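You operate a simulated robot arm through the tools that you are given. There is no shell and no other tool.

You are at the controls of a simulated two-armed robot. One attempt, no reset.

TASK
Set the four zone heats by the tawrinas job card and wait for green.
Fine: lay that card in the job card tray first; all four lamps green.

The check looks at the end state, three seconds after you hand in, the way a careful person would. Anything else that was tipped, shoved, dropped, spilled or broken makes it a failure.

THE ROBOT
Two 7-joint arms with fingered hands on one trunk that stands fixed in place. Base frame: the origin is at the foot of the trunk, x ahead of it, y to its left, z up. Lengths are in m, angles in rad, forces in N, time in s.
The left shoulder is at [0.2, 0.135, 0.97], the right one opposite. Each reaches about 0.885 m from its shoulder. Payload 4 kg a hand.
Tool frame (each hand has its own): the origin (TCP) lies between the finger pads and is the grasp point; the fingertips stand 0.025 m ahead of it; z points along the fingers, y is the line along which they close. The gripper opens to 0.088 m; its body begins 0.029 m behind the TCP. The gripper is a hand of 4 fingers: y runs from the thumb to the fingers, the wrist lies at [-0.013, -0.106, -0.174] in the tool frame.
Orientation is that of the tool frame in the base frame, as a unit quaternion [w, x, y, z]. With the fingers straight down and the wrist toward the robot, the tool's x, y and z point along [0, 1, 0], [1, 0, 0] and [0, 0, -1] of the base frame.

THE INTERFACE
- The arms move only by the tool jog_arm. It takes "left_motion", "right_motion" or both (then of equal length, played together; a hand with none holds still); each is a list of rows, each a list of 6 numbers: the shift along the tool's x, y, z in mm, then the turn, a rotation vector about the tool's x, y, z in rad. In form: [[tx, ty, tz, ax, ay, az], ...]. A call has 1 to 20 rows; each row is the pose to reach, as a shift and turn from the pose commanded when the call began, along the tool's axes at that moment. Rows are played at 5 a second. More than 0.05 m and 0.15 rad between two rows, and nothing of the call is played. A pose out of reach is approached as far as the arm can. The call stops where the force on the tool passes 40 N (or 10 N more than at its start, if that is more) or the arm is blocked; 0.2 s more then pass. In this call time passes only in rows, and 0.2 s behind the last. The reply holds the time, the measured pose of the TCP, the force on the tool along the base axes, the opening and the grip force, in the units named above and with some noise, with the torque about the TCP (base axes, N m) and any sound that the robot's microphone picked up, and new pictures: "views" is both (left out), scene, wrist or none (wrist: the cameras of the hands that moved).
- Cameras (640 x 400 px; columns grow to the right, rows downward): "scene" is now at [0.1396, -0.0098, 1.5739]; the picture's right is [-0.12, -0.99, 0.00], its down [-0.70, 0.09, -0.71] and it looks along [0.70, -0.09, -0.71] (base axes); focal length 313 px, centre (320, 200). "left" rides on the left gripper at [-0.064, -0.083, -0.098] in its tool frame; the picture's right is [-0.62, -0.37, 0.69], its down [0.71, -0.63, 0.30] and it looks along [0.32, 0.68, 0.65] (tool axes); focal length 265 px, centre (320, 200). "right" rides on the right gripper at [0.064, -0.083, -0.098] in its tool frame; the picture's right is [-0.62, 0.37, -0.69], its down [-0.71, -0.63, 0.30] and it looks along [-0.32, 0.68, 0.65] (tool axes); focal length 265 px, centre (320, 200).
- slide_trunk(by): slides the trunk up (or, below 0, down) by that many m; the arms and the scene camera ride with it, the base frame stays. It gives what a move gives, with no picture.
- move_fingers(index, middle, ring, thumb_bend, thumb_turn, hand): sets how far each is bent, from 0 (flat) to 100 (curled in); at 30 the hand is open as for a grip, at 70 the pads meet at the TCP. One left out holds its place. A second passes; each finger stops where it meets its share of the squeeze, and holds until it gets a number again. It is the only way to open and close the hand. It gives what a move gives, with no picture; readings hold the bend of each and the force on the fingers (four entries, about 0 where the hand has none), thumb and palm. thumb_turn goes from beside the hand (0) to across from the fingers (100), as for a grip.
- pan_tilt(pan, tilt): turns the head with the scene camera to pan (to the left, within 1.693 rad either way) and tilt (down, from -0.506 to 1.204), counted from straight ahead of the robot. It gives what a move gives, and a new picture of the scene camera.
- pixel_to_xyz(camera, pixels): for up to 12 pixels [column, row] of the newest picture of that camera ("zoom" is the newest enlarged one), the place [x, y, z] in the base frame of the surface seen there, good to about 0.002 m. The clock stands still meanwhile.
- close_up(camera, box): a new picture of the part [left, top, right, bottom] of that camera's present view, enlarged. The clock stands still meanwhile.
- sign_off(): hands the job in; it is judged then, once.

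Leave the grippers open and the arms clear of the work at the hand-in unless told otherwise.

The tools are called after "Request:" by a JSON object that holds its "op" and its "data". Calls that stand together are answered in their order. jog_arm: Moves the arms, as the interface text tells. Its arguments: {"type":"object","properties":{"left_motion":{"type":"array","items":{"type":"array","items":{"type":"number"}}},"right_motion":{"type":"array","items":{"type":"array","items":{"type":"number"}}},"views":{"type":"string","enum":["both","scene","wrist","none"]}},"required":[]} The other tools are called the same way: slide_trunk (by) moves the trunk up or down; move_fingers (index, middle, ring, thumb_bend, thumb_turn, hand) moves the fingers one by one; pan_tilt (pan, tilt) turns the head that bears the scene camera; pixel_to_xyz (camera, pixels) gives the place of the surface under pixels of a picture; close_up (camera, box) takes an enlarged picture of a part of a camera's view; sign_off () hands the job in.

At the start:

```text
time_s: 0.0
left_tool_pos: [0.4825, 0.2336, 1.2683]
left_ee_rot: [0.0, 0.707, 0.708, 0.0]
left_contact_force: [-0.1, 0.1, -0.3]
left_ft_torque: [-0.04, 0.0, -0.02]
left_finger_gap: 0.0875
left_grasp_force: 0.2
left_shape: jaw
left_bend: [30.0, 30.0, 30.0, 30.0, 98.0]
left_finger forces: [0.0, 0.1, 0.0, 0.1, 0.0, 0.0]
right_tool_pos: [0.464, -0.2643, 1.2324]
right_ee_rot: [0.0, 0.707, 0.707, 0.0]
right_contact_force: [0.3, 0.1, 0.1]
right_ft_torque: [-0.03, -0.02, -0.06]
right_finger_gap: 0.0877
right_grasp_force: 0.1
right_shape: jaw
right_bend: [30.0, 30.0, 30.0, 30.0, 98.0]
right_finger forces: [0.1, 0.1, 0.0, 0.0, 0.1, 0.1]
trunk travel left (down, up): [-0.575, 0.195]
head pan, tilt (commanded): [-0.124, 0.784]
```

scene: 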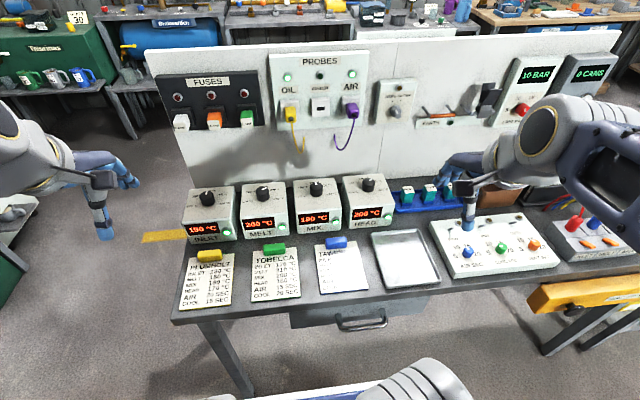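
right: 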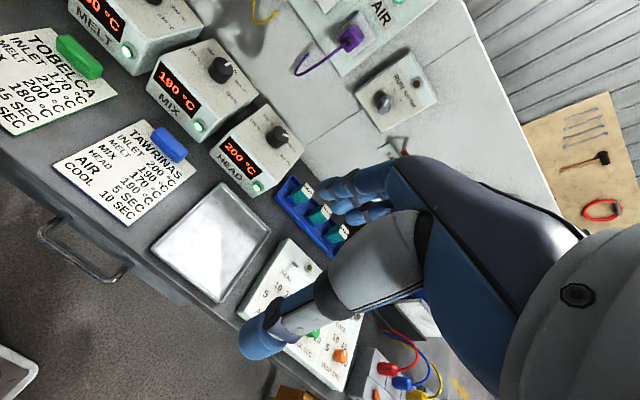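
left: 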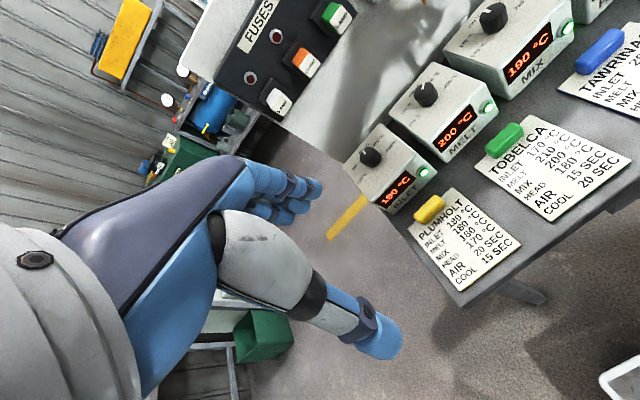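

I see four zone boxes (INLET, MELT, MIX, HEAD), each with a knob on top, three job cards with coloured grips, and an empty tray at about (405,260). First I'll take enlarged views of the Tawrinas card and the zone boxes.

Request:
{"op": "close_up", "data": {"camera": "right", "box": [60, 110, 220, 230]}}

Request:
{"op": "close_up", "data": {"camera": "scene", "box": [170, 160, 410, 310]}}

Request:
{"op": "close_up", "data": {"camera": "right", "box": [140, 30, 320, 200]}}

Request:
{"op": "close_up", "data": {"camera": "left", "box": [340, 0, 580, 220]}}

```text
3.33 times, centred on (140, 170) of right
```

zoom: 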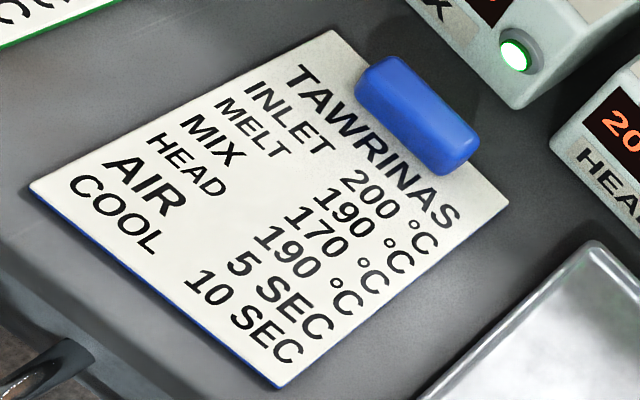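

```text
2.67 times, centred on (290, 235) of scene
```

zoom: 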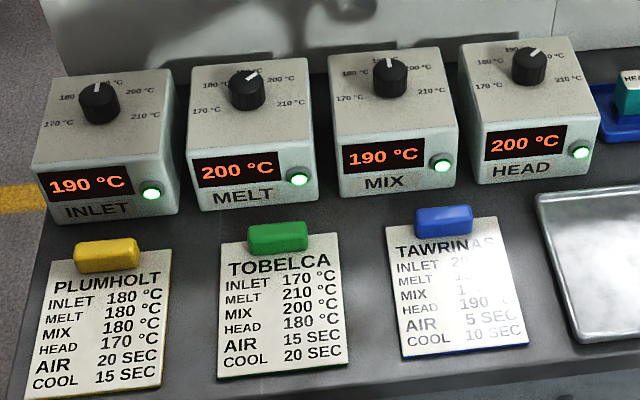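

```text
2.35 times, centred on (230, 115) of right
```

zoom: 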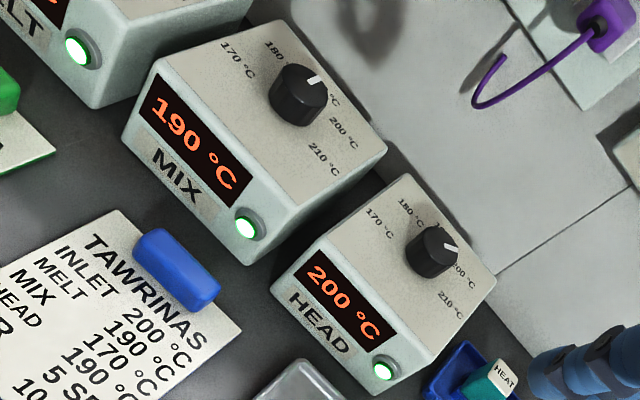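

```text
1.82 times, centred on (460, 110) of left
```

zoom: 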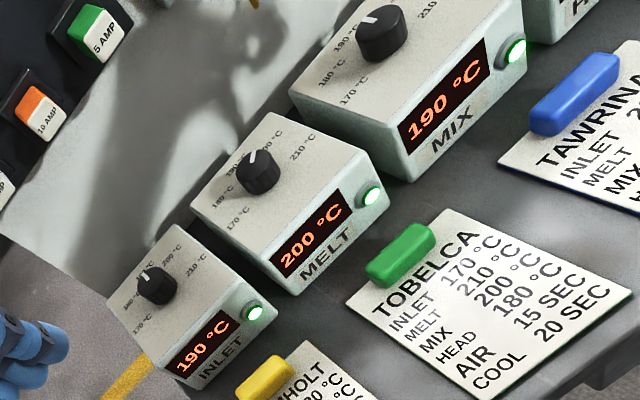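

The card reads INLET 200, MELT 190, MIX 170, HEAD 190. The boxes now read 190, 200, 190 and 200. Next I'll measure the blue grip (336,243), the card corners, the tray and the knobs in the scene picture.

Request:
{"op": "pixel_to_xyz", "data": {"camera": "scene", "pixels": [[336, 241], [327, 242], [346, 240], [317, 246], [357, 243], [321, 293], [367, 288], [374, 235], [423, 231], [388, 288], [438, 281], [405, 260]]}}

Request:
{"op": "pixel_to_xyz", "data": {"camera": "scene", "pixels": [[207, 197], [263, 193], [316, 187], [368, 184], [183, 193], [235, 187], [295, 183], [343, 178], [236, 230], [290, 226], [342, 221], [393, 217]]}}

Request:
{"op": "close_up", "data": {"camera": "scene", "box": [180, 170, 300, 245]}}

Request:
{"op": "close_up", "data": {"camera": "scene", "box": [285, 165, 405, 240]}}

```text
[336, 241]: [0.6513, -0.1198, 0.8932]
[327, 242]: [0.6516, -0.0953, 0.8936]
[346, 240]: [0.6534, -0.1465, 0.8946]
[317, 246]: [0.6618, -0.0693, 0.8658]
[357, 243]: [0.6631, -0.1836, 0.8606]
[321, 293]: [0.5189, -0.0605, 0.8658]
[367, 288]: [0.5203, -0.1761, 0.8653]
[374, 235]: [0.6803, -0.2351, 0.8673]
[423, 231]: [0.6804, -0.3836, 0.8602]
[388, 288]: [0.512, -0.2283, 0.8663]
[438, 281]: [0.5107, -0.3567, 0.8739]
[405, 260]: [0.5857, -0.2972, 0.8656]
```

```text
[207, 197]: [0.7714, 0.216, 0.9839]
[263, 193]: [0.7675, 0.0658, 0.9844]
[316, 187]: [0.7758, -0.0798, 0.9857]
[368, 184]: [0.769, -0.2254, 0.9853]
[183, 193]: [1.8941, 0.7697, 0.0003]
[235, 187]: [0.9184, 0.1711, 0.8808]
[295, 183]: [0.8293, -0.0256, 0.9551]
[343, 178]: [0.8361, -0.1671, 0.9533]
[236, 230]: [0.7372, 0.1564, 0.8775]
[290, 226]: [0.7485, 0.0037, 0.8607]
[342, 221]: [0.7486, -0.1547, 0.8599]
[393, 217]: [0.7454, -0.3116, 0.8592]
```

```text
5.33 times, centred on (240, 208) of scene
```

zoom: 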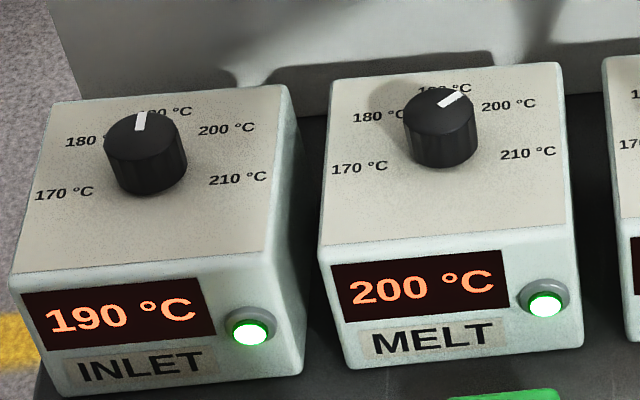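

```text
5.33 times, centred on (345, 202) of scene
```

zoom: 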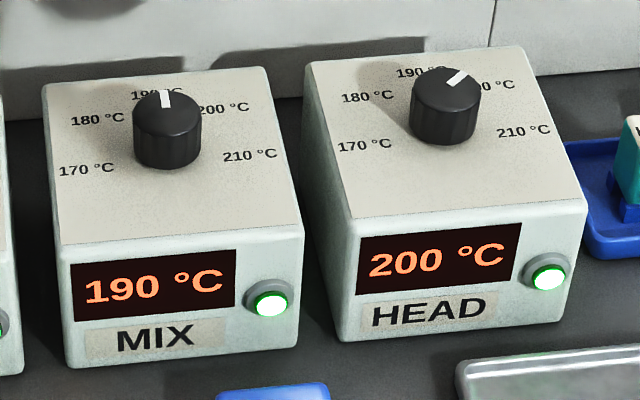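

Both enlarged views are clear. From the newest one I'll measure the MIX and HEAD knob tops and the label spots around them, then the same for INLET and MELT.

Request:
{"op": "pixel_to_xyz", "data": {"camera": "zoom", "pixels": [[167, 115], [168, 158], [167, 98], [88, 170], [97, 120], [222, 109], [250, 156], [447, 90], [445, 133], [460, 77], [366, 147], [523, 132]]}}

Request:
{"op": "close_up", "data": {"camera": "scene", "box": [180, 170, 300, 245]}}

Request:
{"op": "pixel_to_xyz", "data": {"camera": "zoom", "pixels": [[145, 135], [146, 185], [140, 121], [65, 193], [82, 141], [227, 130], [238, 180], [441, 110], [442, 160], [450, 100], [360, 168], [528, 154]]}}

Request:
{"op": "close_up", "data": {"camera": "scene", "box": [310, 225, 450, 312]}}

```text
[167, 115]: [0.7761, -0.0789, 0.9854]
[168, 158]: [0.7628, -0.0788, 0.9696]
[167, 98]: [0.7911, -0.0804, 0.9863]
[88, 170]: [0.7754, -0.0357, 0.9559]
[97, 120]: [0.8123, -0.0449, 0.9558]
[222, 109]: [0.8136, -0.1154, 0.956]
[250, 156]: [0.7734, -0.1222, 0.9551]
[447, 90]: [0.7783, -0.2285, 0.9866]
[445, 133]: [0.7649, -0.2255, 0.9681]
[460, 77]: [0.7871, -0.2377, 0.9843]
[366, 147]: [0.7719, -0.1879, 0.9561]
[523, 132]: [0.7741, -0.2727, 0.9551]
```

```text
5.33 times, centred on (240, 208) of scene
```

zoom: 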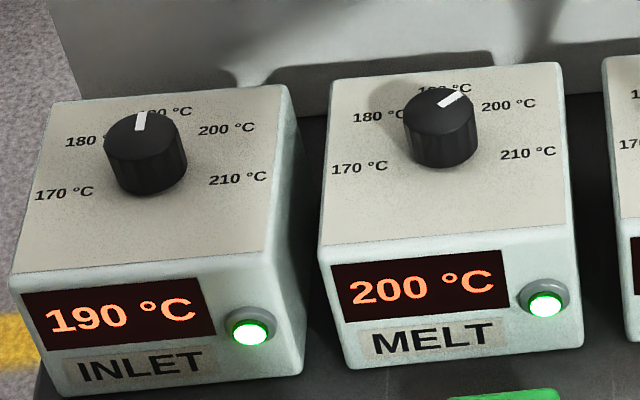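

```text
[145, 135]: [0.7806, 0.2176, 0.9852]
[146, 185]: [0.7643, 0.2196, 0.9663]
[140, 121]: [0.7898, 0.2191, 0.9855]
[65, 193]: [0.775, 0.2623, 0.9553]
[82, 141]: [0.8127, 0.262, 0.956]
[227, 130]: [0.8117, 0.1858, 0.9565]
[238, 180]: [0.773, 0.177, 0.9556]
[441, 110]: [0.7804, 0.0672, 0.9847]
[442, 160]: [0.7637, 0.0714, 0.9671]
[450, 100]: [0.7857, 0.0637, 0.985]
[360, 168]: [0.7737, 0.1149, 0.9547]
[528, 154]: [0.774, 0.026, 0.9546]
```

```text
4.57 times, centred on (380, 268) of scene
```

zoom: 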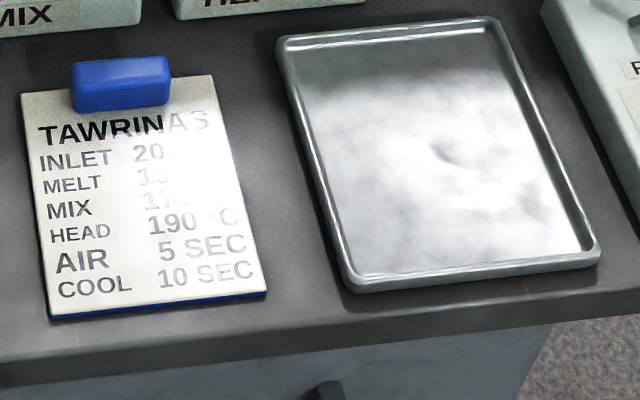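

The knobs have a 45° pitch per 10 °C, with 170 at the left and 210 at the right. The card is about 115 × 150 mm and the tray about 150 × 170 mm. I'll measure the tray rims, card edges and grip from this newest enlarged view, and look closely at a hand to learn its shape.

Request:
{"op": "pixel_to_xyz", "data": {"camera": "zoom", "pixels": [[72, 66], [168, 58], [120, 60], [122, 80], [74, 108], [168, 100], [24, 95], [215, 78], [50, 314], [265, 290], [120, 75], [120, 95]]}}

Request:
{"op": "pixel_to_xyz", "data": {"camera": "zoom", "pixels": [[283, 40], [495, 20], [350, 285], [597, 255], [300, 45], [480, 33], [360, 268], [575, 240], [320, 160], [555, 150], [305, 160], [535, 150]]}}

Request:
{"op": "close_up", "data": {"camera": "scene", "box": [0, 90, 170, 250]}}

Request:
{"op": "close_up", "data": {"camera": "scene", "box": [420, 80, 640, 250]}}

```text
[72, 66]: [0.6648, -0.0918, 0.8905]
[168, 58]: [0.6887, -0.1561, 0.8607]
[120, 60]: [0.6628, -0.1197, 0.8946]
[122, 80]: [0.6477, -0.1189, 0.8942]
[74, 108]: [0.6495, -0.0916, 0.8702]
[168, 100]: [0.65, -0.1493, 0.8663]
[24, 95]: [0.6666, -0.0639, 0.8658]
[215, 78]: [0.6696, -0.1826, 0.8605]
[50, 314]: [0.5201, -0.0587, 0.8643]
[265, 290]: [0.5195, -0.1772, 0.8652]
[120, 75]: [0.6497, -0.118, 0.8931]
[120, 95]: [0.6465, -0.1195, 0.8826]
```

```text
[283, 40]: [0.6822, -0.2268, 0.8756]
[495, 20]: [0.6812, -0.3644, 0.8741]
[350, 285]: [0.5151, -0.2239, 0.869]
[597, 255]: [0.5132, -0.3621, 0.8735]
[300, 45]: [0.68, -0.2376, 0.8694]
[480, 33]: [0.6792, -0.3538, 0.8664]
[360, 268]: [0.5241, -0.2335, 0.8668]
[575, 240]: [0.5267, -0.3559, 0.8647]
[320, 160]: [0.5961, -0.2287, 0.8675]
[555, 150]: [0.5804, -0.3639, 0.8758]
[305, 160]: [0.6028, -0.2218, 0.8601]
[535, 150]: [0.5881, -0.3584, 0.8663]
```

```text
2.50 times, centred on (85, 170) of scene
```

zoom: 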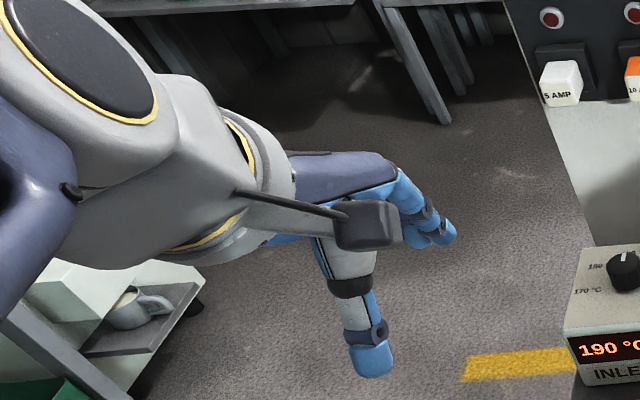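

```text
2.35 times, centred on (530, 165) of scene
```

zoom: 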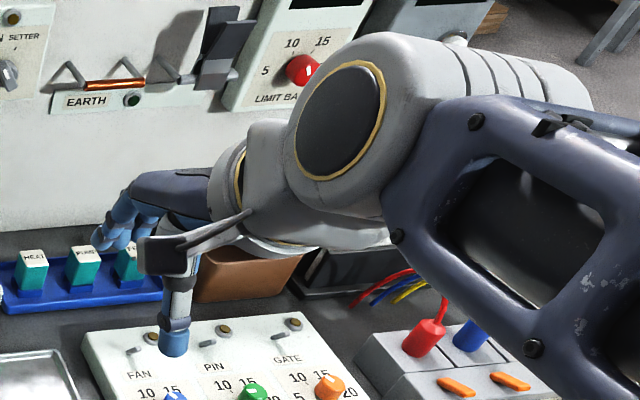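

The hand has its fingers on the far side, its thumb on the robot side and a camera pod on its inner side. I'll measure points on the left hand in its wrist picture (finger knuckles, tips and thumb) to learn how far it sticks out from the TCP.

Request:
{"op": "pixel_to_xyz", "data": {"camera": "left", "pixels": [[130, 175], [200, 175], [240, 165], [270, 175], [300, 185], [315, 188], [270, 205], [295, 208], [240, 260], [310, 280], [380, 345], [355, 335]]}}

Request:
{"op": "pixel_to_xyz", "data": {"camera": "right", "pixels": [[500, 200], [440, 170], [420, 165], [390, 175], [360, 185], [335, 185], [350, 215], [380, 210], [400, 240], [330, 300], [260, 340], [245, 345]]}}

Request:
{"op": "pixel_to_xyz", "data": {"camera": "scene", "pixels": [[160, 160], [180, 190], [290, 113], [294, 128], [303, 150], [353, 110], [340, 145], [250, 120], [214, 120], [396, 90], [320, 107], [300, 165]]}}

```text
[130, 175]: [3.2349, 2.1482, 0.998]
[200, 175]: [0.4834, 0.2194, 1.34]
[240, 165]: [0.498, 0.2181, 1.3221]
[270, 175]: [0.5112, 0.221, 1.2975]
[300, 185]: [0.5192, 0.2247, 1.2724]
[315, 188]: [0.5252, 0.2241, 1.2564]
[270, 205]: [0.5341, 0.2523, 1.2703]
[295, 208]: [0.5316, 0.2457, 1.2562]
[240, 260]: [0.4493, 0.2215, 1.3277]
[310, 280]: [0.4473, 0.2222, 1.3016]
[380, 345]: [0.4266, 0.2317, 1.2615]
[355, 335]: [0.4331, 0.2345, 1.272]
```

```text
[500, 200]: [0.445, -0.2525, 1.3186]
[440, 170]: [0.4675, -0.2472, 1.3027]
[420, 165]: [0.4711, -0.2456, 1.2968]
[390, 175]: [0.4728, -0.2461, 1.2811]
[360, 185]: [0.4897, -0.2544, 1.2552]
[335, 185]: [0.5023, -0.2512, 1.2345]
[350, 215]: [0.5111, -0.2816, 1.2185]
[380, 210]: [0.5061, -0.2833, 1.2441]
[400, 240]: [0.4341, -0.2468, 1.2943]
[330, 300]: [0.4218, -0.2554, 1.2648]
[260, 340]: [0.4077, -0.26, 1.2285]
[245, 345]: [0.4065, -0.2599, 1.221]
```

```text
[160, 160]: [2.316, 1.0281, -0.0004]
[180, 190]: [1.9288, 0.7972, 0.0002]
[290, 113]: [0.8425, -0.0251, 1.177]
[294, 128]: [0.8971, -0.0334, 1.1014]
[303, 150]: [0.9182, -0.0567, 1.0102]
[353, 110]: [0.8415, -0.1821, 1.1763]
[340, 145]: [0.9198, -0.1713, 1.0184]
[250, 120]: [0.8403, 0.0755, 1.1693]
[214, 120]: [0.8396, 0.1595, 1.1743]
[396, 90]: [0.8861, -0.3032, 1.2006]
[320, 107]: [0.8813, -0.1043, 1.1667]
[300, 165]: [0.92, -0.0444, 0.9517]
```

The backboard is at x≈0.92, with plugs at x≈0.84 and z≈1.17. The hand only reaches about 6–7 cm either side of the TCP, so it fits. The grip centre is about (0.657, -0.120) with its top at z 0.894. I'll partly close the right hand, then move it above the grip at z≈1.0.

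Request:
{"op": "move_fingers", "data": {"hand": "right", "index": 45, "middle": 45, "ring": 45, "thumb_bend": 45}}

Request:
{"op": "jog_arm", "data": {"right_motion": [[18, 24, 29, 0, 0, 0], [36, 48, 58, 0, 0, 0], [54, 72, 87, 0, 0, 0], [72, 96, 116, 0, 0, 0], [90, 121, 145, 0, 0, 0], [108, 145, 174, 0, 0, 0], [126, 169, 203, 0, 0, 0], [144, 193, 232, 0, 0, 0]], "views": "both"}}

```text
time_s: 1.0
left_tool_pos: [0.4818, 0.2355, 1.2678]
left_ee_rot: [-0.001, 0.707, 0.707, 0.001]
left_contact_force: [0.7, 0.7, -0.6]
left_ft_torque: [-0.03, 0.0, 0.04]
left_finger_gap: 0.0876
left_grasp_force: 0.1
left_shape: jaw
left_bend: [30.0, 30.0, 30.0, 30.0, 98.0]
left_finger forces: [0.0, 0.0, 0.1, 0.1, 0.1, 0.0]
right_tool_pos: [0.4636, -0.2648, 1.2324]
right_ee_rot: [0.0, 0.708, 0.706, 0.0]
right_contact_force: [-0.3, -1.2, 0.3]
right_ft_torque: [0.0, 0.03, 0.0]
right_finger_gap: 0.053
right_grasp_force: 0.0
right_shape: fingers
right_bend: [45.0, 45.0, 45.0, 45.0, 98.0]
right_finger forces: [0.1, 0.0, 0.1, 0.0, 0.1, 0.0]
trunk travel left (down, up): [-0.575, 0.195]
head pan, tilt (commanded): [-0.124, 0.784]
```

```text
time_s: 2.8
left_tool_pos: [0.4828, 0.2336, 1.2685]
left_ee_rot: [0.0, 0.707, 0.707, 0.0]
left_contact_force: [0.4, -0.7, 0.6]
left_ft_torque: [0.04, 0.0, 0.01]
left_finger_gap: 0.0878
left_grasp_force: 0.0
left_shape: jaw
left_bend: [30.0, 30.0, 30.0, 30.0, 98.0]
left_finger forces: [0.1, 0.0, 0.0, 0.0, 0.1, 0.1]
right_tool_pos: [0.6571, -0.1216, 1.0013]
right_ee_rot: [0.0, 0.708, 0.706, 0.0]
right_contact_force: [-0.5, -0.4, 0.1]
right_ft_torque: [0.02, -0.02, 0.02]
right_finger_gap: 0.0528
right_grasp_force: 0.0
right_shape: fingers
right_bend: [45.0, 45.0, 45.0, 45.0, 98.0]
right_finger forces: [0.1, 0.0, 0.0, 0.1, 0.0, 0.0]
trunk travel left (down, up): [-0.575, 0.195]
head pan, tilt (commanded): [-0.124, 0.784]
```

scene: 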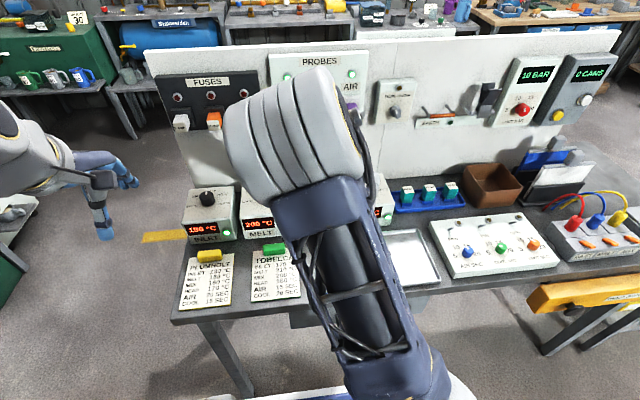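
right: 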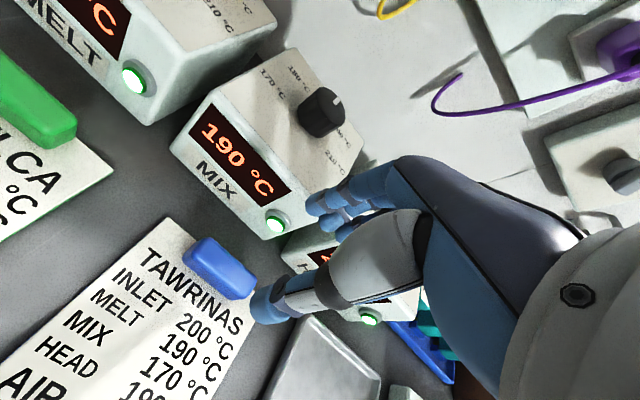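

The TCP is at (0.657, -0.122, 1.001), above the grip. In the wrist picture the blue grip is at about (220,265). I'll measure it more closely from an enlarged wrist view before going down.

Request:
{"op": "close_up", "data": {"camera": "right", "box": [120, 200, 340, 340]}}

```text
2.86 times, centred on (230, 270) of right
```

zoom: 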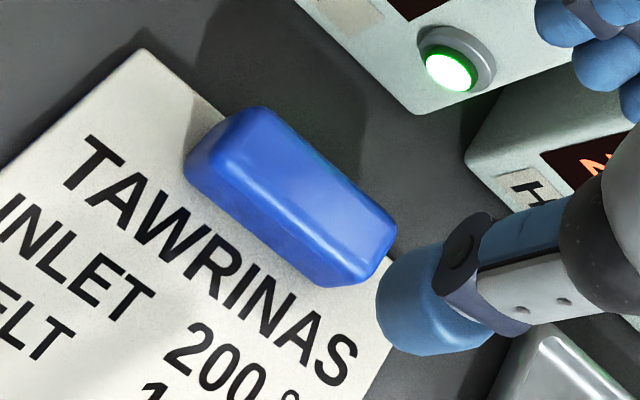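

Request:
{"op": "pixel_to_xyz", "data": {"camera": "zoom", "pixels": [[262, 112], [390, 222], [225, 155], [365, 275], [290, 180], [205, 180], [320, 280], [265, 225], [145, 52], [270, 235], [388, 245], [200, 150]]}}

Request:
{"op": "pixel_to_xyz", "data": {"camera": "right", "pixels": [[168, 219], [4, 360], [100, 280], [246, 335], [310, 320], [360, 360], [330, 340], [265, 300], [325, 200], [340, 215], [300, 290], [270, 290]]}}

```text
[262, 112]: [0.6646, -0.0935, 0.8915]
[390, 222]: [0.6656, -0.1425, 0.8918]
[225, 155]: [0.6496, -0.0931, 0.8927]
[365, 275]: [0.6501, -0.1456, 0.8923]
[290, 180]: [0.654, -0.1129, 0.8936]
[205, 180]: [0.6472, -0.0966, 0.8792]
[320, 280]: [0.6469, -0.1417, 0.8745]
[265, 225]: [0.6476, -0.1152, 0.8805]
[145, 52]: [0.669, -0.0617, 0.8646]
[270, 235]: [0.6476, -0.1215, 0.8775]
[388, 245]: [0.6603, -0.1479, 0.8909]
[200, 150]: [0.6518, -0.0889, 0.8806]
```

```text
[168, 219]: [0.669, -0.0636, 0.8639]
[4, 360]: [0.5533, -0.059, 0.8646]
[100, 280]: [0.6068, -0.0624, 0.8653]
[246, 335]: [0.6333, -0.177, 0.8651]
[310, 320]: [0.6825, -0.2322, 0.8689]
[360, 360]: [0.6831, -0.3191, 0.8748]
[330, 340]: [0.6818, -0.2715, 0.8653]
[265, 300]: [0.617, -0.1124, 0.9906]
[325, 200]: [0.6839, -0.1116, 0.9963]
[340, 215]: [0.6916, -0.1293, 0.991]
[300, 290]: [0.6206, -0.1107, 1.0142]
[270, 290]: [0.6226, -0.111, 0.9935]
```

The grip spans x 0.647–0.667 and y -0.149 to -0.089, and its centre (0.657, -0.119) is directly below the TCP. I'll lower it to z≈0.895, with the fingertips just above the card.

Request:
{"op": "jog_arm", "data": {"right_motion": [[1, 0, 30, 0, 0, 0], [1, 0, 60, 0, 0, 0], [1, 0, 80, 0, 0, 0], [1, 0, 95, 0, 0, 0], [1, 0, 105, 0, 0, 0]], "views": "both"}}

```text
time_s: 4.0
left_tool_pos: [0.4818, 0.2341, 1.2689]
left_ee_rot: [-0.001, 0.707, 0.707, 0.0]
left_contact_force: [0.6, 0.6, 0.1]
left_ft_torque: [0.0, 0.02, 0.0]
left_finger_gap: 0.0878
left_grasp_force: 0.0
left_shape: jaw
left_bend: [30.0, 30.0, 30.0, 30.0, 98.0]
left_finger forces: [0.0, 0.1, 0.0, 0.0, 0.1, 0.0]
right_tool_pos: [0.6574, -0.1194, 0.8958]
right_ee_rot: [0.0, 0.707, 0.707, 0.001]
right_contact_force: [-1.2, -1.0, -0.3]
right_ft_torque: [-0.01, 0.02, 0.02]
right_finger_gap: 0.0529
right_grasp_force: 0.1
right_shape: fingers
right_bend: [45.0, 45.0, 45.0, 45.0, 98.0]
right_finger forces: [0.1, 0.1, 0.1, 0.1, 0.0, 0.1]
trunk travel left (down, up): [-0.575, 0.195]
head pan, tilt (commanded): [-0.124, 0.784]
```

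scene: 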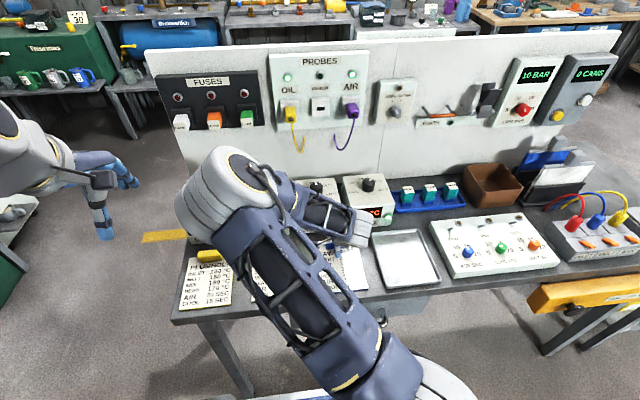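
right: 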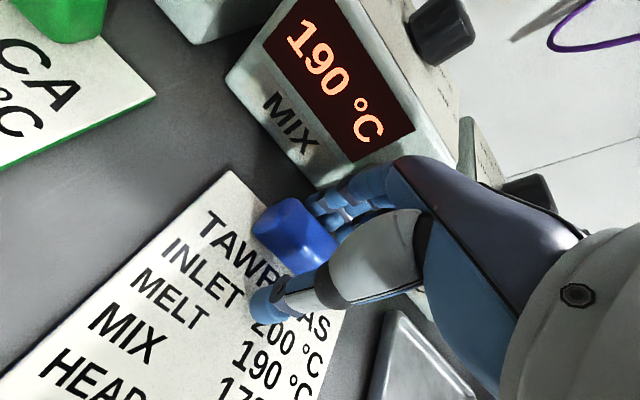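

The grip is between the thumb and fingers and no forces show. I'll take an enlarged view to check the height before closing.

Request:
{"op": "close_up", "data": {"camera": "right", "box": [220, 170, 400, 330]}}

```text
2.50 times, centred on (310, 250) of right
```

zoom: 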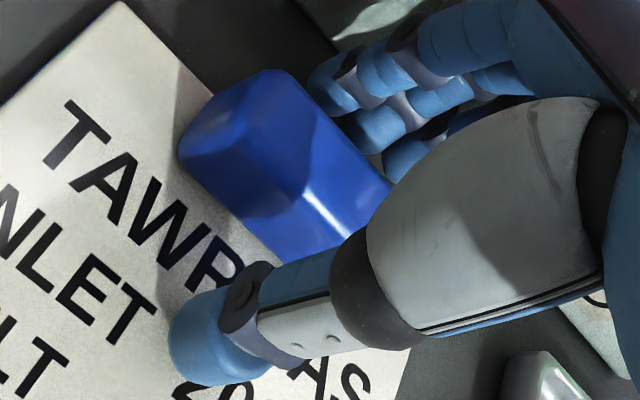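

The thumb is in front of the grip and the three fingers are behind it. I'll close gently onto it.

Request:
{"op": "move_fingers", "data": {"hand": "right", "index": 64, "middle": 64, "ring": 64, "thumb_bend": 64}}

```text
time_s: 5.0
left_tool_pos: [0.4829, 0.2356, 1.2672]
left_ee_rot: [-0.001, 0.707, 0.707, 0.001]
left_contact_force: [0.0, 0.0, -0.4]
left_ft_torque: [-0.02, 0.0, 0.03]
left_finger_gap: 0.0877
left_grasp_force: 0.0
left_shape: jaw
left_bend: [30.0, 30.0, 30.0, 30.0, 98.0]
left_finger forces: [0.0, 0.0, 0.0, 0.0, 0.0, 0.0]
right_tool_pos: [0.6575, -0.1199, 0.8964]
right_ee_rot: [0.0, 0.707, 0.707, 0.0]
right_contact_force: [-1.1, -0.3, -0.3]
right_ft_torque: [0.02, -0.04, 0.01]
right_finger_gap: 0.0178
right_grasp_force: 2.9
right_shape: fingers
right_bend: [62.0, 63.0, 63.0, 60.0, 97.0]
right_finger forces: [1.3, 1.0, 0.5, 0.0, 2.7, 0.0]
trunk travel left (down, up): [-0.575, 0.195]
head pan, tilt (commanded): [-0.124, 0.784]
```

The fingers have met the grip at about 3 N with an 18 mm gap. I'll squeeze a bit more for a secure hold.

Request:
{"op": "move_fingers", "data": {"hand": "right", "index": 76, "middle": 76, "ring": 76, "thumb_bend": 76}}

```text
time_s: 6.0
left_tool_pos: [0.4818, 0.2344, 1.2686]
left_ee_rot: [0.0, 0.708, 0.707, 0.0]
left_contact_force: [0.5, -0.1, -0.9]
left_ft_torque: [0.0, 0.04, -0.02]
left_finger_gap: 0.0875
left_grasp_force: 0.0
left_shape: jaw
left_bend: [30.0, 30.0, 30.0, 30.0, 98.0]
left_finger forces: [0.1, 0.1, 0.0, 0.0, 0.0, 0.0]
right_tool_pos: [0.6571, -0.1203, 0.8958]
right_ee_rot: [0.0, 0.708, 0.706, 0.0]
right_contact_force: [0.1, -0.2, 0.8]
right_ft_torque: [0.08, 0.19, 0.04]
right_finger_gap: 0.0157
right_grasp_force: 15.3
right_shape: fingers
right_bend: [73.0, 74.0, 75.0, 60.0, 93.0]
right_finger forces: [8.2, 5.1, 2.6, 0.0, 15.3, 0.1]
trunk travel left (down, up): [-0.575, 0.195]
head pan, tilt (commanded): [-0.124, 0.784]
```

The hold is now 15 N. I'll lift straight up by 40 mm and look.

Request:
{"op": "jog_arm", "data": {"right_motion": [[0, 0, -6, 0, 0, 0], [0, 0, -14, 0, 0, 0], [0, 0, -24, 0, 0, 0], [0, 0, -40, 0, 0, 0]], "views": "both"}}

```text
time_s: 7.0
left_tool_pos: [0.4826, 0.235, 1.2682]
left_ee_rot: [0.001, 0.708, 0.707, 0.0]
left_contact_force: [0.5, -0.5, -0.1]
left_ft_torque: [0.0, -0.04, -0.02]
left_finger_gap: 0.0877
left_grasp_force: 0.0
left_shape: jaw
left_bend: [30.0, 30.0, 30.0, 30.0, 98.0]
left_finger forces: [0.1, 0.0, 0.0, 0.0, 0.0, 0.1]
right_tool_pos: [0.6567, -0.119, 0.9365]
right_ee_rot: [0.0, 0.707, 0.707, 0.0]
right_contact_force: [-0.1, -0.1, -0.8]
right_ft_torque: [-0.01, -0.04, -0.05]
right_finger_gap: 0.0157
right_grasp_force: 17.0
right_shape: fingers
right_bend: [73.0, 74.0, 75.0, 60.0, 93.0]
right_finger forces: [9.0, 6.0, 2.0, 0.1, 17.2, 0.1]
trunk travel left (down, up): [-0.575, 0.195]
head pan, tilt (commanded): [-0.124, 0.784]
```

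scene: 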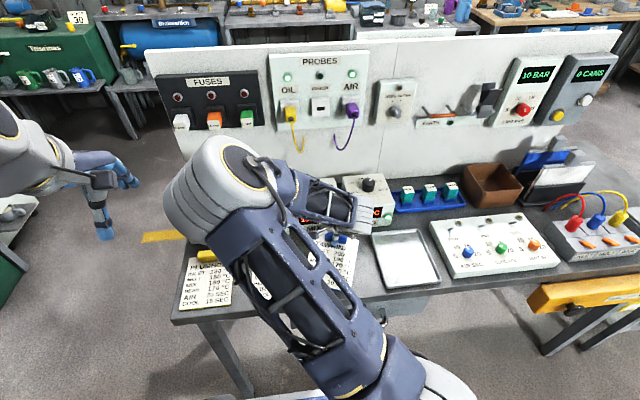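
right: 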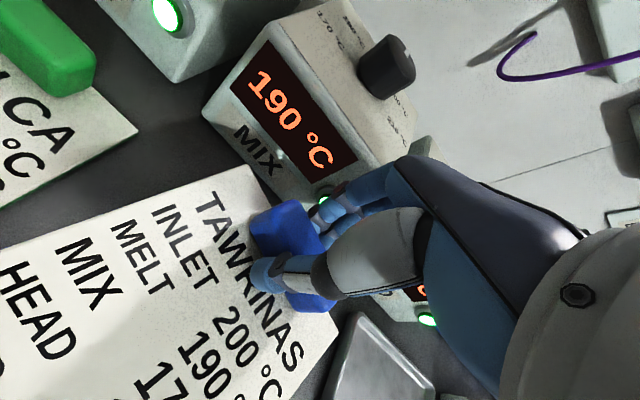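

The card lifted with the hand, but it seems to have turned or tilted in the grasp. I'll measure points on the card in the wrist picture.

Request:
{"op": "pixel_to_xyz", "data": {"camera": "right", "pixels": [[247, 168], [190, 190], [120, 213], [60, 233], [10, 249], [220, 250], [150, 290], [60, 300], [20, 380], [100, 390], [250, 385], [336, 318]]}}

Request:
{"op": "close_up", "data": {"camera": "right", "box": [200, 150, 400, 340]}}

```text
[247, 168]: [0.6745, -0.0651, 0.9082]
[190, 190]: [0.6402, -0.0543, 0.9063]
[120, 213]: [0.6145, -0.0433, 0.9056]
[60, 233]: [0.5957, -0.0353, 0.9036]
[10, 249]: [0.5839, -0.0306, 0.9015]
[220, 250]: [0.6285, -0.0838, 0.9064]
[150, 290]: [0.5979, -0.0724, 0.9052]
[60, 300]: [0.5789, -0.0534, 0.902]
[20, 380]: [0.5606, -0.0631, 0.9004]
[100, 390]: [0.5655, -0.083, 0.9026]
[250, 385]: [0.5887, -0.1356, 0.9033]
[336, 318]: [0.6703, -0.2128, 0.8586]
```

```text
2.11 times, centred on (300, 245) of right
```

zoom: 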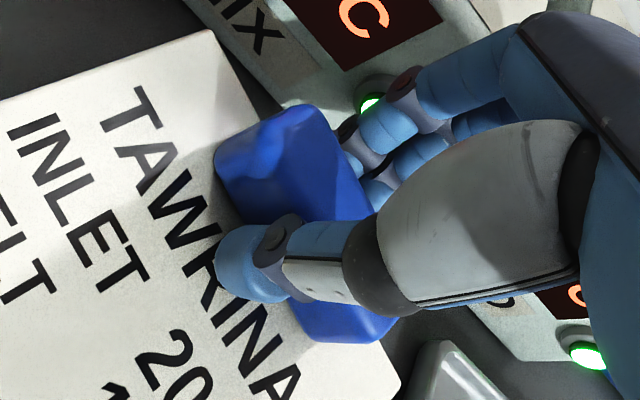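

The card has turned about 21° clockwise (seen from above) in the hand and slid about 14 mm toward the thumb. I can undo this by turning the hand 21° the other way. I'll raise the card and carry it over the tray, turning about -0.37 rad around tool z, then measure again before lowering.

Request:
{"op": "jog_arm", "data": {"right_motion": [[0, 0, -18, 0, 0, 0], [0, 2, -34, 0, 0, 0], [-25, 5, -34, 0, 0, -0.06], [-55, 8, -34, 0, 0, -0.13], [-90, 11, -34, 0, 0, -0.2], [-125, 14, -34, 0, 0, -0.27], [-155, 17, -34, 0, 0, -0.33], [-172, 18, -34, 0, 0, -0.37]], "views": "both"}}

```text
time_s: 8.8
left_tool_pos: [0.4811, 0.2351, 1.2684]
left_ee_rot: [0.0, 0.707, 0.707, 0.0]
left_contact_force: [0.4, 0.1, -0.5]
left_ft_torque: [0.0, 0.02, 0.04]
left_finger_gap: 0.0874
left_grasp_force: 0.0
left_shape: jaw
left_bend: [30.0, 30.0, 30.0, 30.0, 98.0]
left_finger forces: [0.0, 0.0, 0.0, 0.1, 0.1, 0.0]
right_tool_pos: [0.675, -0.2921, 0.971]
right_ee_rot: [0.001, 0.564, 0.826, 0.0]
right_contact_force: [-0.3, 0.5, -1.3]
right_ft_torque: [-0.01, -0.01, 0.01]
right_finger_gap: 0.0157
right_grasp_force: 16.4
right_shape: fingers
right_bend: [73.0, 74.0, 75.0, 60.0, 93.0]
right_finger forces: [9.5, 5.4, 2.1, 0.0, 17.0, 0.0]
trunk travel left (down, up): [-0.575, 0.195]
head pan, tilt (commanded): [-0.124, 0.784]
```

scene: 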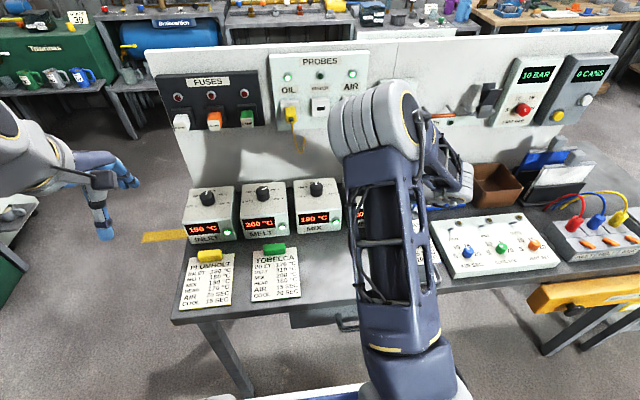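
right: 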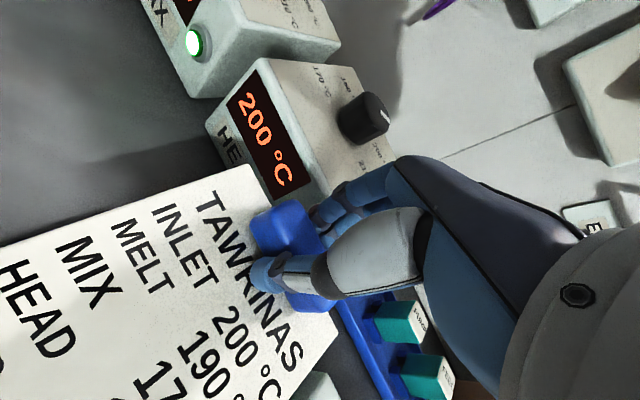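

The Tobelca and Plumholt cards look unmoved in the scene picture. The held card is now over the tray. I'll measure its edges in the wrist picture.

Request:
{"op": "pixel_to_xyz", "data": {"camera": "right", "pixels": [[247, 170], [200, 187], [150, 204], [100, 221], [50, 237], [5, 251], [265, 185], [336, 325], [320, 360], [300, 390], [220, 250], [120, 350]]}}

Request:
{"op": "close_up", "data": {"camera": "right", "box": [220, 150, 380, 400]}}

Request:
{"op": "close_up", "data": {"camera": "scene", "box": [340, 190, 480, 310]}}

```text
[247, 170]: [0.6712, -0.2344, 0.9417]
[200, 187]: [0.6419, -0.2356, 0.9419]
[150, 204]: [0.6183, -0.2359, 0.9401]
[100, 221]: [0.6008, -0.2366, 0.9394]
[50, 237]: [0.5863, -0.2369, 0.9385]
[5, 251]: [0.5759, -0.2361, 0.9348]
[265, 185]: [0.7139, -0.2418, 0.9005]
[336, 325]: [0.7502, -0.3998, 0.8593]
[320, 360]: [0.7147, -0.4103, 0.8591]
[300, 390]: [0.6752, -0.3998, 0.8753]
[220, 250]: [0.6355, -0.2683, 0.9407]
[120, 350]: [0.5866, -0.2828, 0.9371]
```

```text
1.60 times, centred on (300, 275) of right
```

zoom: 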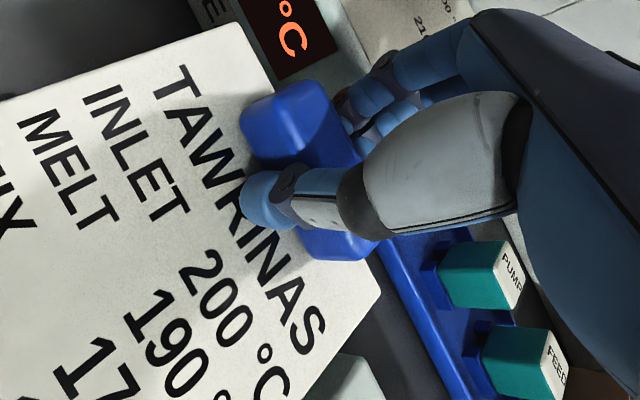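

```text
3.33 times, centred on (410, 250) of scene
```

zoom: 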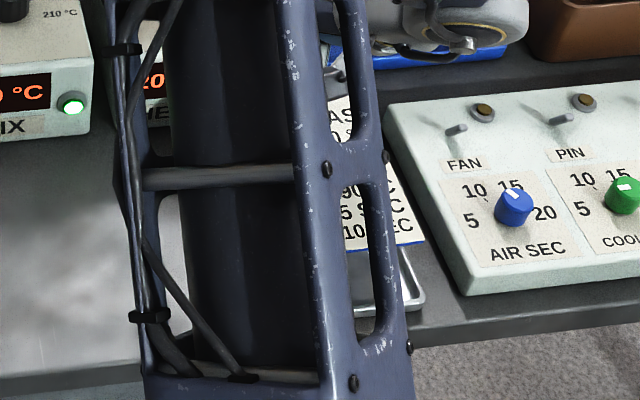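

The card's left edge is now nearly parallel to the tray, at y≈-0.236. In the scene enlargement the card's bottom-right corner is at (424,243) and the tray's near-right corner at (420,302). I'll measure these.

Request:
{"op": "pixel_to_xyz", "data": {"camera": "zoom", "pixels": [[422, 240], [360, 248], [410, 222], [395, 180], [385, 150], [353, 130], [345, 100], [400, 252], [420, 298], [412, 300], [380, 312], [402, 270]]}}

```text
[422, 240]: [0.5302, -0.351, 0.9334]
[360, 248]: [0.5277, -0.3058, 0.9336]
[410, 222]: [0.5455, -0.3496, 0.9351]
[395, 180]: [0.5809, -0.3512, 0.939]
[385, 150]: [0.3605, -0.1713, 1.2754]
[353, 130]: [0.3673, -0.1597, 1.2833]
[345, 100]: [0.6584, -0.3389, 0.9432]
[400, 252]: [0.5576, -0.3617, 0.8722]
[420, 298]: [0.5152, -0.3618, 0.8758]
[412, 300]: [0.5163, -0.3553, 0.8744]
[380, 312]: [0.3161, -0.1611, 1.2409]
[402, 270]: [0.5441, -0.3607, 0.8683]
```

The card's horizontal centre is about (0.6015, -0.294) and the tray's is (0.5975, -0.294). The near end droops about 3° and a ~1° yaw remains. I'll level the card, take out the yaw, shift -3 mm in x and come down to just above the rim, then measure again.

Request:
{"op": "jog_arm", "data": {"right_motion": [[0, -1, 5, 0.018, 0.007, 0.007], [-0.4, -3.4, 12, 0.053, 0.021, 0.022], [-0.4, -3.4, 30, 0.053, 0.021, 0.022], [-0.4, -3.4, 45, 0.053, 0.021, 0.022], [-0.4, -3.4, 45, 0.053, 0.021, 0.022]], "views": "both"}}

Request:
{"op": "close_up", "data": {"camera": "scene", "box": [340, 190, 480, 310]}}

```text
time_s: 10.0
left_tool_pos: [0.4829, 0.2355, 1.2672]
left_ee_rot: [0.0, 0.707, 0.707, 0.001]
left_contact_force: [0.0, 0.5, 0.7]
left_ft_torque: [0.01, -0.02, 0.02]
left_finger_gap: 0.0878
left_grasp_force: 0.0
left_shape: jaw
left_bend: [30.0, 30.0, 30.0, 30.0, 98.0]
left_finger forces: [0.0, 0.0, 0.0, 0.0, 0.0, 0.0]
right_tool_pos: [0.6718, -0.2917, 0.9245]
right_ee_rot: [-0.024, 0.574, 0.819, -0.016]
right_contact_force: [0.8, 0.2, -1.0]
right_ft_torque: [0.01, -0.04, -0.03]
right_finger_gap: 0.0156
right_grasp_force: 17.3
right_shape: fingers
right_bend: [73.0, 74.0, 75.0, 60.0, 93.0]
right_finger forces: [9.5, 5.3, 2.1, 0.0, 16.9, 0.1]
trunk travel left (down, up): [-0.575, 0.195]
head pan, tilt (commanded): [-0.124, 0.784]
```

scene: 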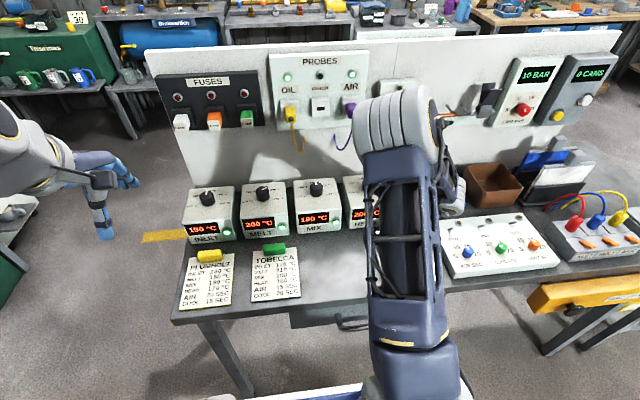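
right: 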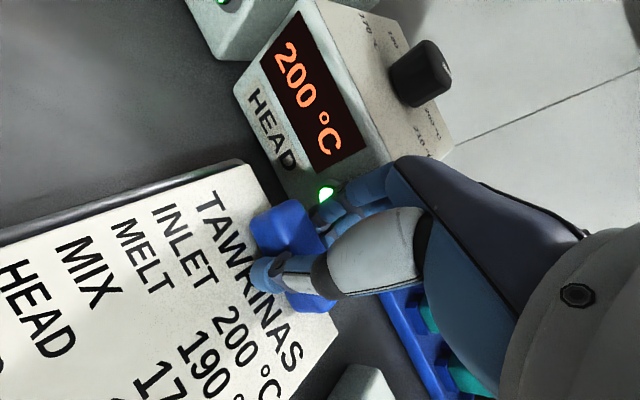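

```text
3.33 times, centred on (410, 250) of scene
```

zoom: 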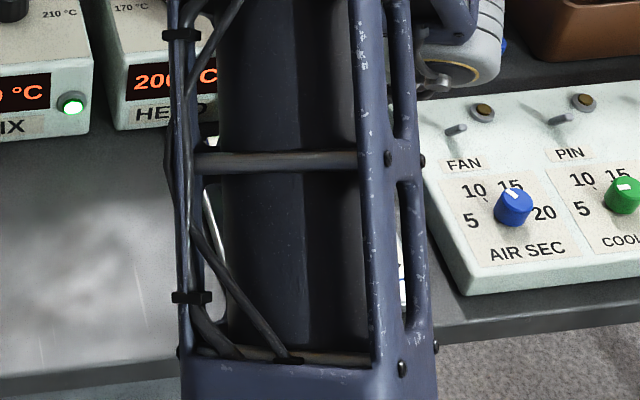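

The arm now blocks the scene view, but the wrist picture shows the tray's left rim along the card's left edge. I'll measure both there.

Request:
{"op": "close_up", "data": {"camera": "right", "box": [0, 130, 280, 305]}}

Request:
{"op": "pixel_to_xyz", "data": {"camera": "right", "pixels": [[245, 172], [200, 187], [150, 204], [100, 221], [50, 237], [5, 251], [240, 161], [200, 173], [150, 190], [100, 206], [50, 222], [10, 234]]}}

```text
2.29 times, centred on (140, 218) of right
```

zoom: 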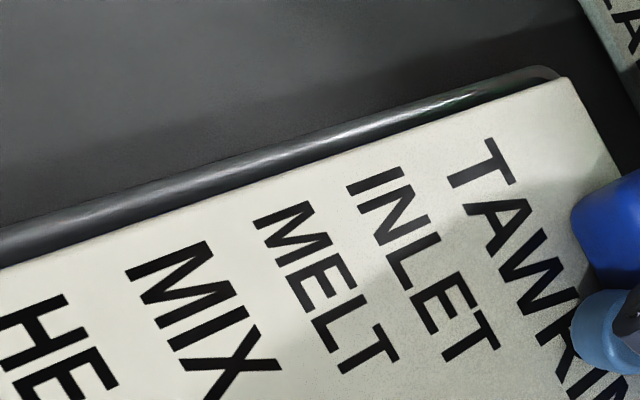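

```text
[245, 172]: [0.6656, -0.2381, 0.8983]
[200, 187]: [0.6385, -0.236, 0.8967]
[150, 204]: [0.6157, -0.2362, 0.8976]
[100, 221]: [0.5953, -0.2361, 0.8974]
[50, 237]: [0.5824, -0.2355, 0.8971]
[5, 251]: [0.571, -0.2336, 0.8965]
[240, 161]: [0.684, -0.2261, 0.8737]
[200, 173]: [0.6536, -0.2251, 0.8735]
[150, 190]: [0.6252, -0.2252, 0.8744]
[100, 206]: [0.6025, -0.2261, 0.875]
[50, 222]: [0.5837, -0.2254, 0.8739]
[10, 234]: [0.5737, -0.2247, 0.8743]
```

Request:
{"op": "pixel_to_xyz", "data": {"camera": "zoom", "pixels": [[564, 82], [500, 103], [400, 137], [300, 170], [200, 205], [100, 239], [20, 266], [580, 110], [600, 145], [615, 172], [575, 95], [640, 390]]}}

Request:
{"op": "close_up", "data": {"camera": "right", "box": [240, 150, 380, 400]}}

```text
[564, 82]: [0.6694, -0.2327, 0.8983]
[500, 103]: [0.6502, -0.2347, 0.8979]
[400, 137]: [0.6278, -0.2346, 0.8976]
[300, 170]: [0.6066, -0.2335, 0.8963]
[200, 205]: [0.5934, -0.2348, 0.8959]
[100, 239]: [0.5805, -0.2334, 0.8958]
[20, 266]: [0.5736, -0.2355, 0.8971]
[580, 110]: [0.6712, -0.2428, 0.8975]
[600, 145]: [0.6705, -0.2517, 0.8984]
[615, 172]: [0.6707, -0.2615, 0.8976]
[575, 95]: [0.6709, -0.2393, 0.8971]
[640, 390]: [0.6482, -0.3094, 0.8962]
```

```text
1.60 times, centred on (310, 275) of right
```

zoom: 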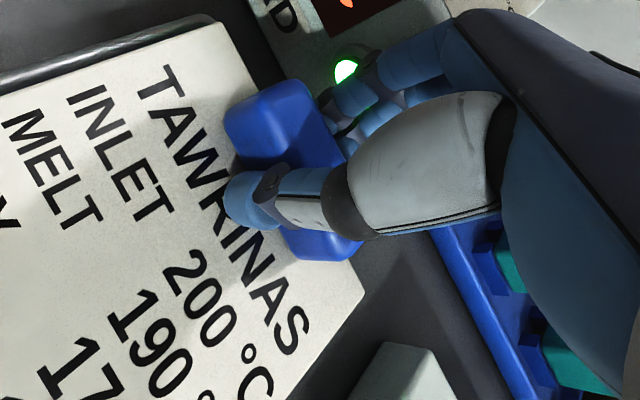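

The card is level (top z≈0.897) and spans x 0.5225–0.6715 and y -0.2335 to -0.352. The tray centre is (0.598, -0.294). I'll shift about 1 mm and lower 24 mm, just short of the floor at z≈0.8655.

Request:
{"op": "jog_arm", "data": {"right_motion": [[-1.2, 0.8, 5, 0, 0, 0], [-1.6, 1.4, 14, 0, 0, 0], [-1.7, 1.7, 20, 0, 0, 0], [-1.75, 1.88, 23.9, 0, 0, 0]], "views": "wrist"}}

```text
time_s: 11.0
left_tool_pos: [0.4836, 0.235, 1.2684]
left_ee_rot: [0.001, 0.707, 0.707, 0.0]
left_contact_force: [-0.9, -0.3, -1.2]
left_ft_torque: [-0.01, 0.01, 0.0]
left_finger_gap: 0.0874
left_grasp_force: 0.1
left_shape: jaw
left_bend: [30.0, 30.0, 30.0, 30.0, 98.0]
left_finger forces: [0.0, 0.0, 0.0, 0.1, 0.0, 0.0]
right_tool_pos: [0.6718, -0.2943, 0.9015]
right_ee_rot: [-0.024, 0.574, 0.819, -0.017]
right_contact_force: [0.6, 0.6, -0.4]
right_ft_torque: [0.03, -0.02, -0.01]
right_finger_gap: 0.0156
right_grasp_force: 16.9
right_shape: fingers
right_bend: [73.0, 74.0, 75.0, 60.0, 93.0]
right_finger forces: [9.5, 5.3, 2.1, 0.0, 16.8, 0.0]
trunk travel left (down, up): [-0.575, 0.195]
head pan, tilt (commanded): [-0.124, 0.784]
```

right: 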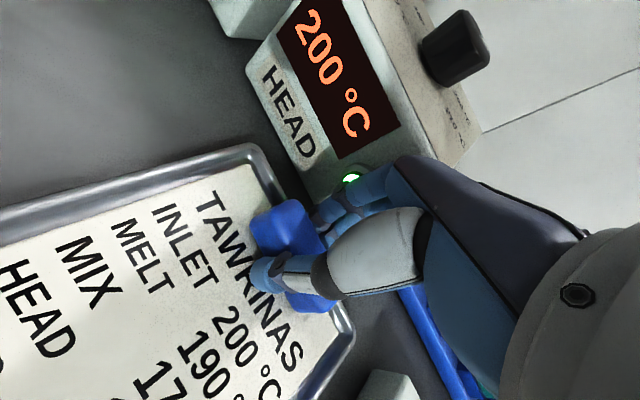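

The card is inside the rim with no contact force yet. I'll look closely at the gaps around it.

Request:
{"op": "close_up", "data": {"camera": "right", "box": [180, 130, 360, 400]}}

Request:
{"op": "close_up", "data": {"camera": "right", "box": [0, 130, 280, 305]}}

Request:
{"op": "pixel_to_xyz", "data": {"camera": "zoom", "pixels": [[555, 95], [450, 128], [350, 162], [250, 195], [150, 228], [50, 260], [562, 45], [450, 72], [300, 120], [150, 165], [600, 50], [620, 70]]}}

```text
1.48 times, centred on (270, 265) of right
```

zoom: 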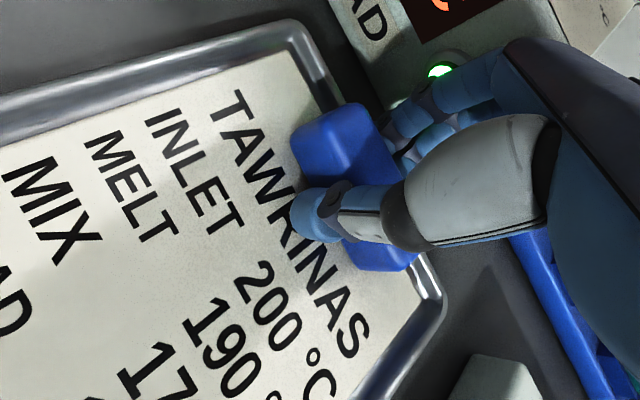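

```text
2.29 times, centred on (140, 218) of right
```

zoom: 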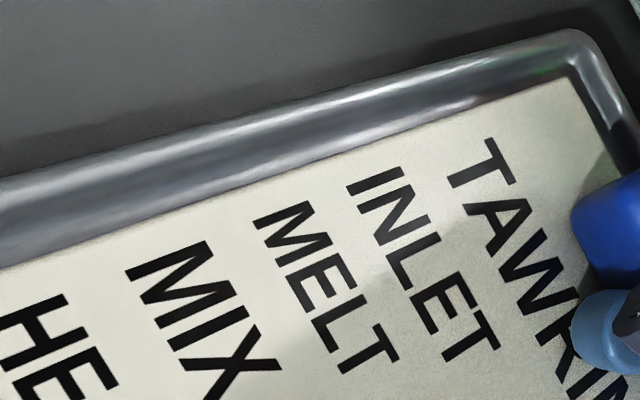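

```text
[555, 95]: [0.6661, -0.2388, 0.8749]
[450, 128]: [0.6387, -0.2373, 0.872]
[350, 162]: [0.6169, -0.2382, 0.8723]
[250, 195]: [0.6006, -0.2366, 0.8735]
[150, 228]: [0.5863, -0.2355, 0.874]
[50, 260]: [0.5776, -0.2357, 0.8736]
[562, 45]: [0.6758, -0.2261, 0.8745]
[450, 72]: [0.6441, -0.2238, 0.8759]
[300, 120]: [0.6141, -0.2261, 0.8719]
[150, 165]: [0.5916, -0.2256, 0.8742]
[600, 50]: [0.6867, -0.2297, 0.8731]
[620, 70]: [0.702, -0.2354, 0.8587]
```

The gaps on the left, top and right look even. The card top is at z≈0.873, about 2 mm above rest. I'll lower it 2 mm, then check the force.

Request:
{"op": "jog_arm", "data": {"right_motion": [[0, 0, 1, 0, 0, 0], [0, 0, 2, 0, 0, 0]], "views": "none"}}

```text
time_s: 11.6
left_tool_pos: [0.4815, 0.2352, 1.2688]
left_ee_rot: [0.0, 0.707, 0.707, 0.0]
left_contact_force: [-0.2, -0.4, -0.2]
left_ft_torque: [0.0, -0.03, 0.03]
left_finger_gap: 0.0875
left_grasp_force: 0.0
left_shape: jaw
left_bend: [30.0, 30.0, 30.0, 30.0, 98.0]
left_finger forces: [0.0, 0.1, 0.0, 0.0, 0.1, 0.0]
right_tool_pos: [0.672, -0.2938, 0.8993]
right_ee_rot: [-0.023, 0.574, 0.819, -0.015]
right_contact_force: [-0.2, 0.7, -0.4]
right_ft_torque: [-0.01, -0.03, -0.02]
right_finger_gap: 0.0155
right_grasp_force: 16.7
right_shape: fingers
right_bend: [73.0, 74.0, 75.0, 60.0, 93.0]
right_finger forces: [9.2, 5.0, 2.3, 0.0, 16.5, 0.0]
trunk travel left (down, up): [-0.575, 0.195]
head pan, tilt (commanded): [-0.124, 0.784]
```

No contact yet. I'll go 1.5 mm further down.

Request:
{"op": "jog_arm", "data": {"right_motion": [[0, 0, 0.8, 0, 0, 0], [0, 0, 1.5, 0, 0, 0]], "views": "none"}}

```text
time_s: 12.2
left_tool_pos: [0.4818, 0.235, 1.268]
left_ee_rot: [0.0, 0.707, 0.707, 0.001]
left_contact_force: [0.0, -0.3, 0.5]
left_ft_torque: [0.01, 0.01, -0.02]
left_finger_gap: 0.0876
left_grasp_force: 0.1
left_shape: jaw
left_bend: [30.0, 30.0, 30.0, 30.0, 98.0]
left_finger forces: [0.0, 0.1, 0.0, 0.0, 0.0, 0.0]
right_tool_pos: [0.6733, -0.2947, 0.8989]
right_ee_rot: [-0.023, 0.573, 0.819, -0.016]
right_contact_force: [0.3, 0.2, 6.5]
right_ft_torque: [0.0, 0.08, 0.01]
right_finger_gap: 0.0158
right_grasp_force: 17.1
right_shape: fingers
right_bend: [74.0, 74.0, 75.0, 60.0, 93.0]
right_finger forces: [9.6, 5.3, 2.2, 0.1, 17.2, 0.0]
trunk travel left (down, up): [-0.575, 0.195]
head pan, tilt (commanded): [-0.124, 0.784]
```

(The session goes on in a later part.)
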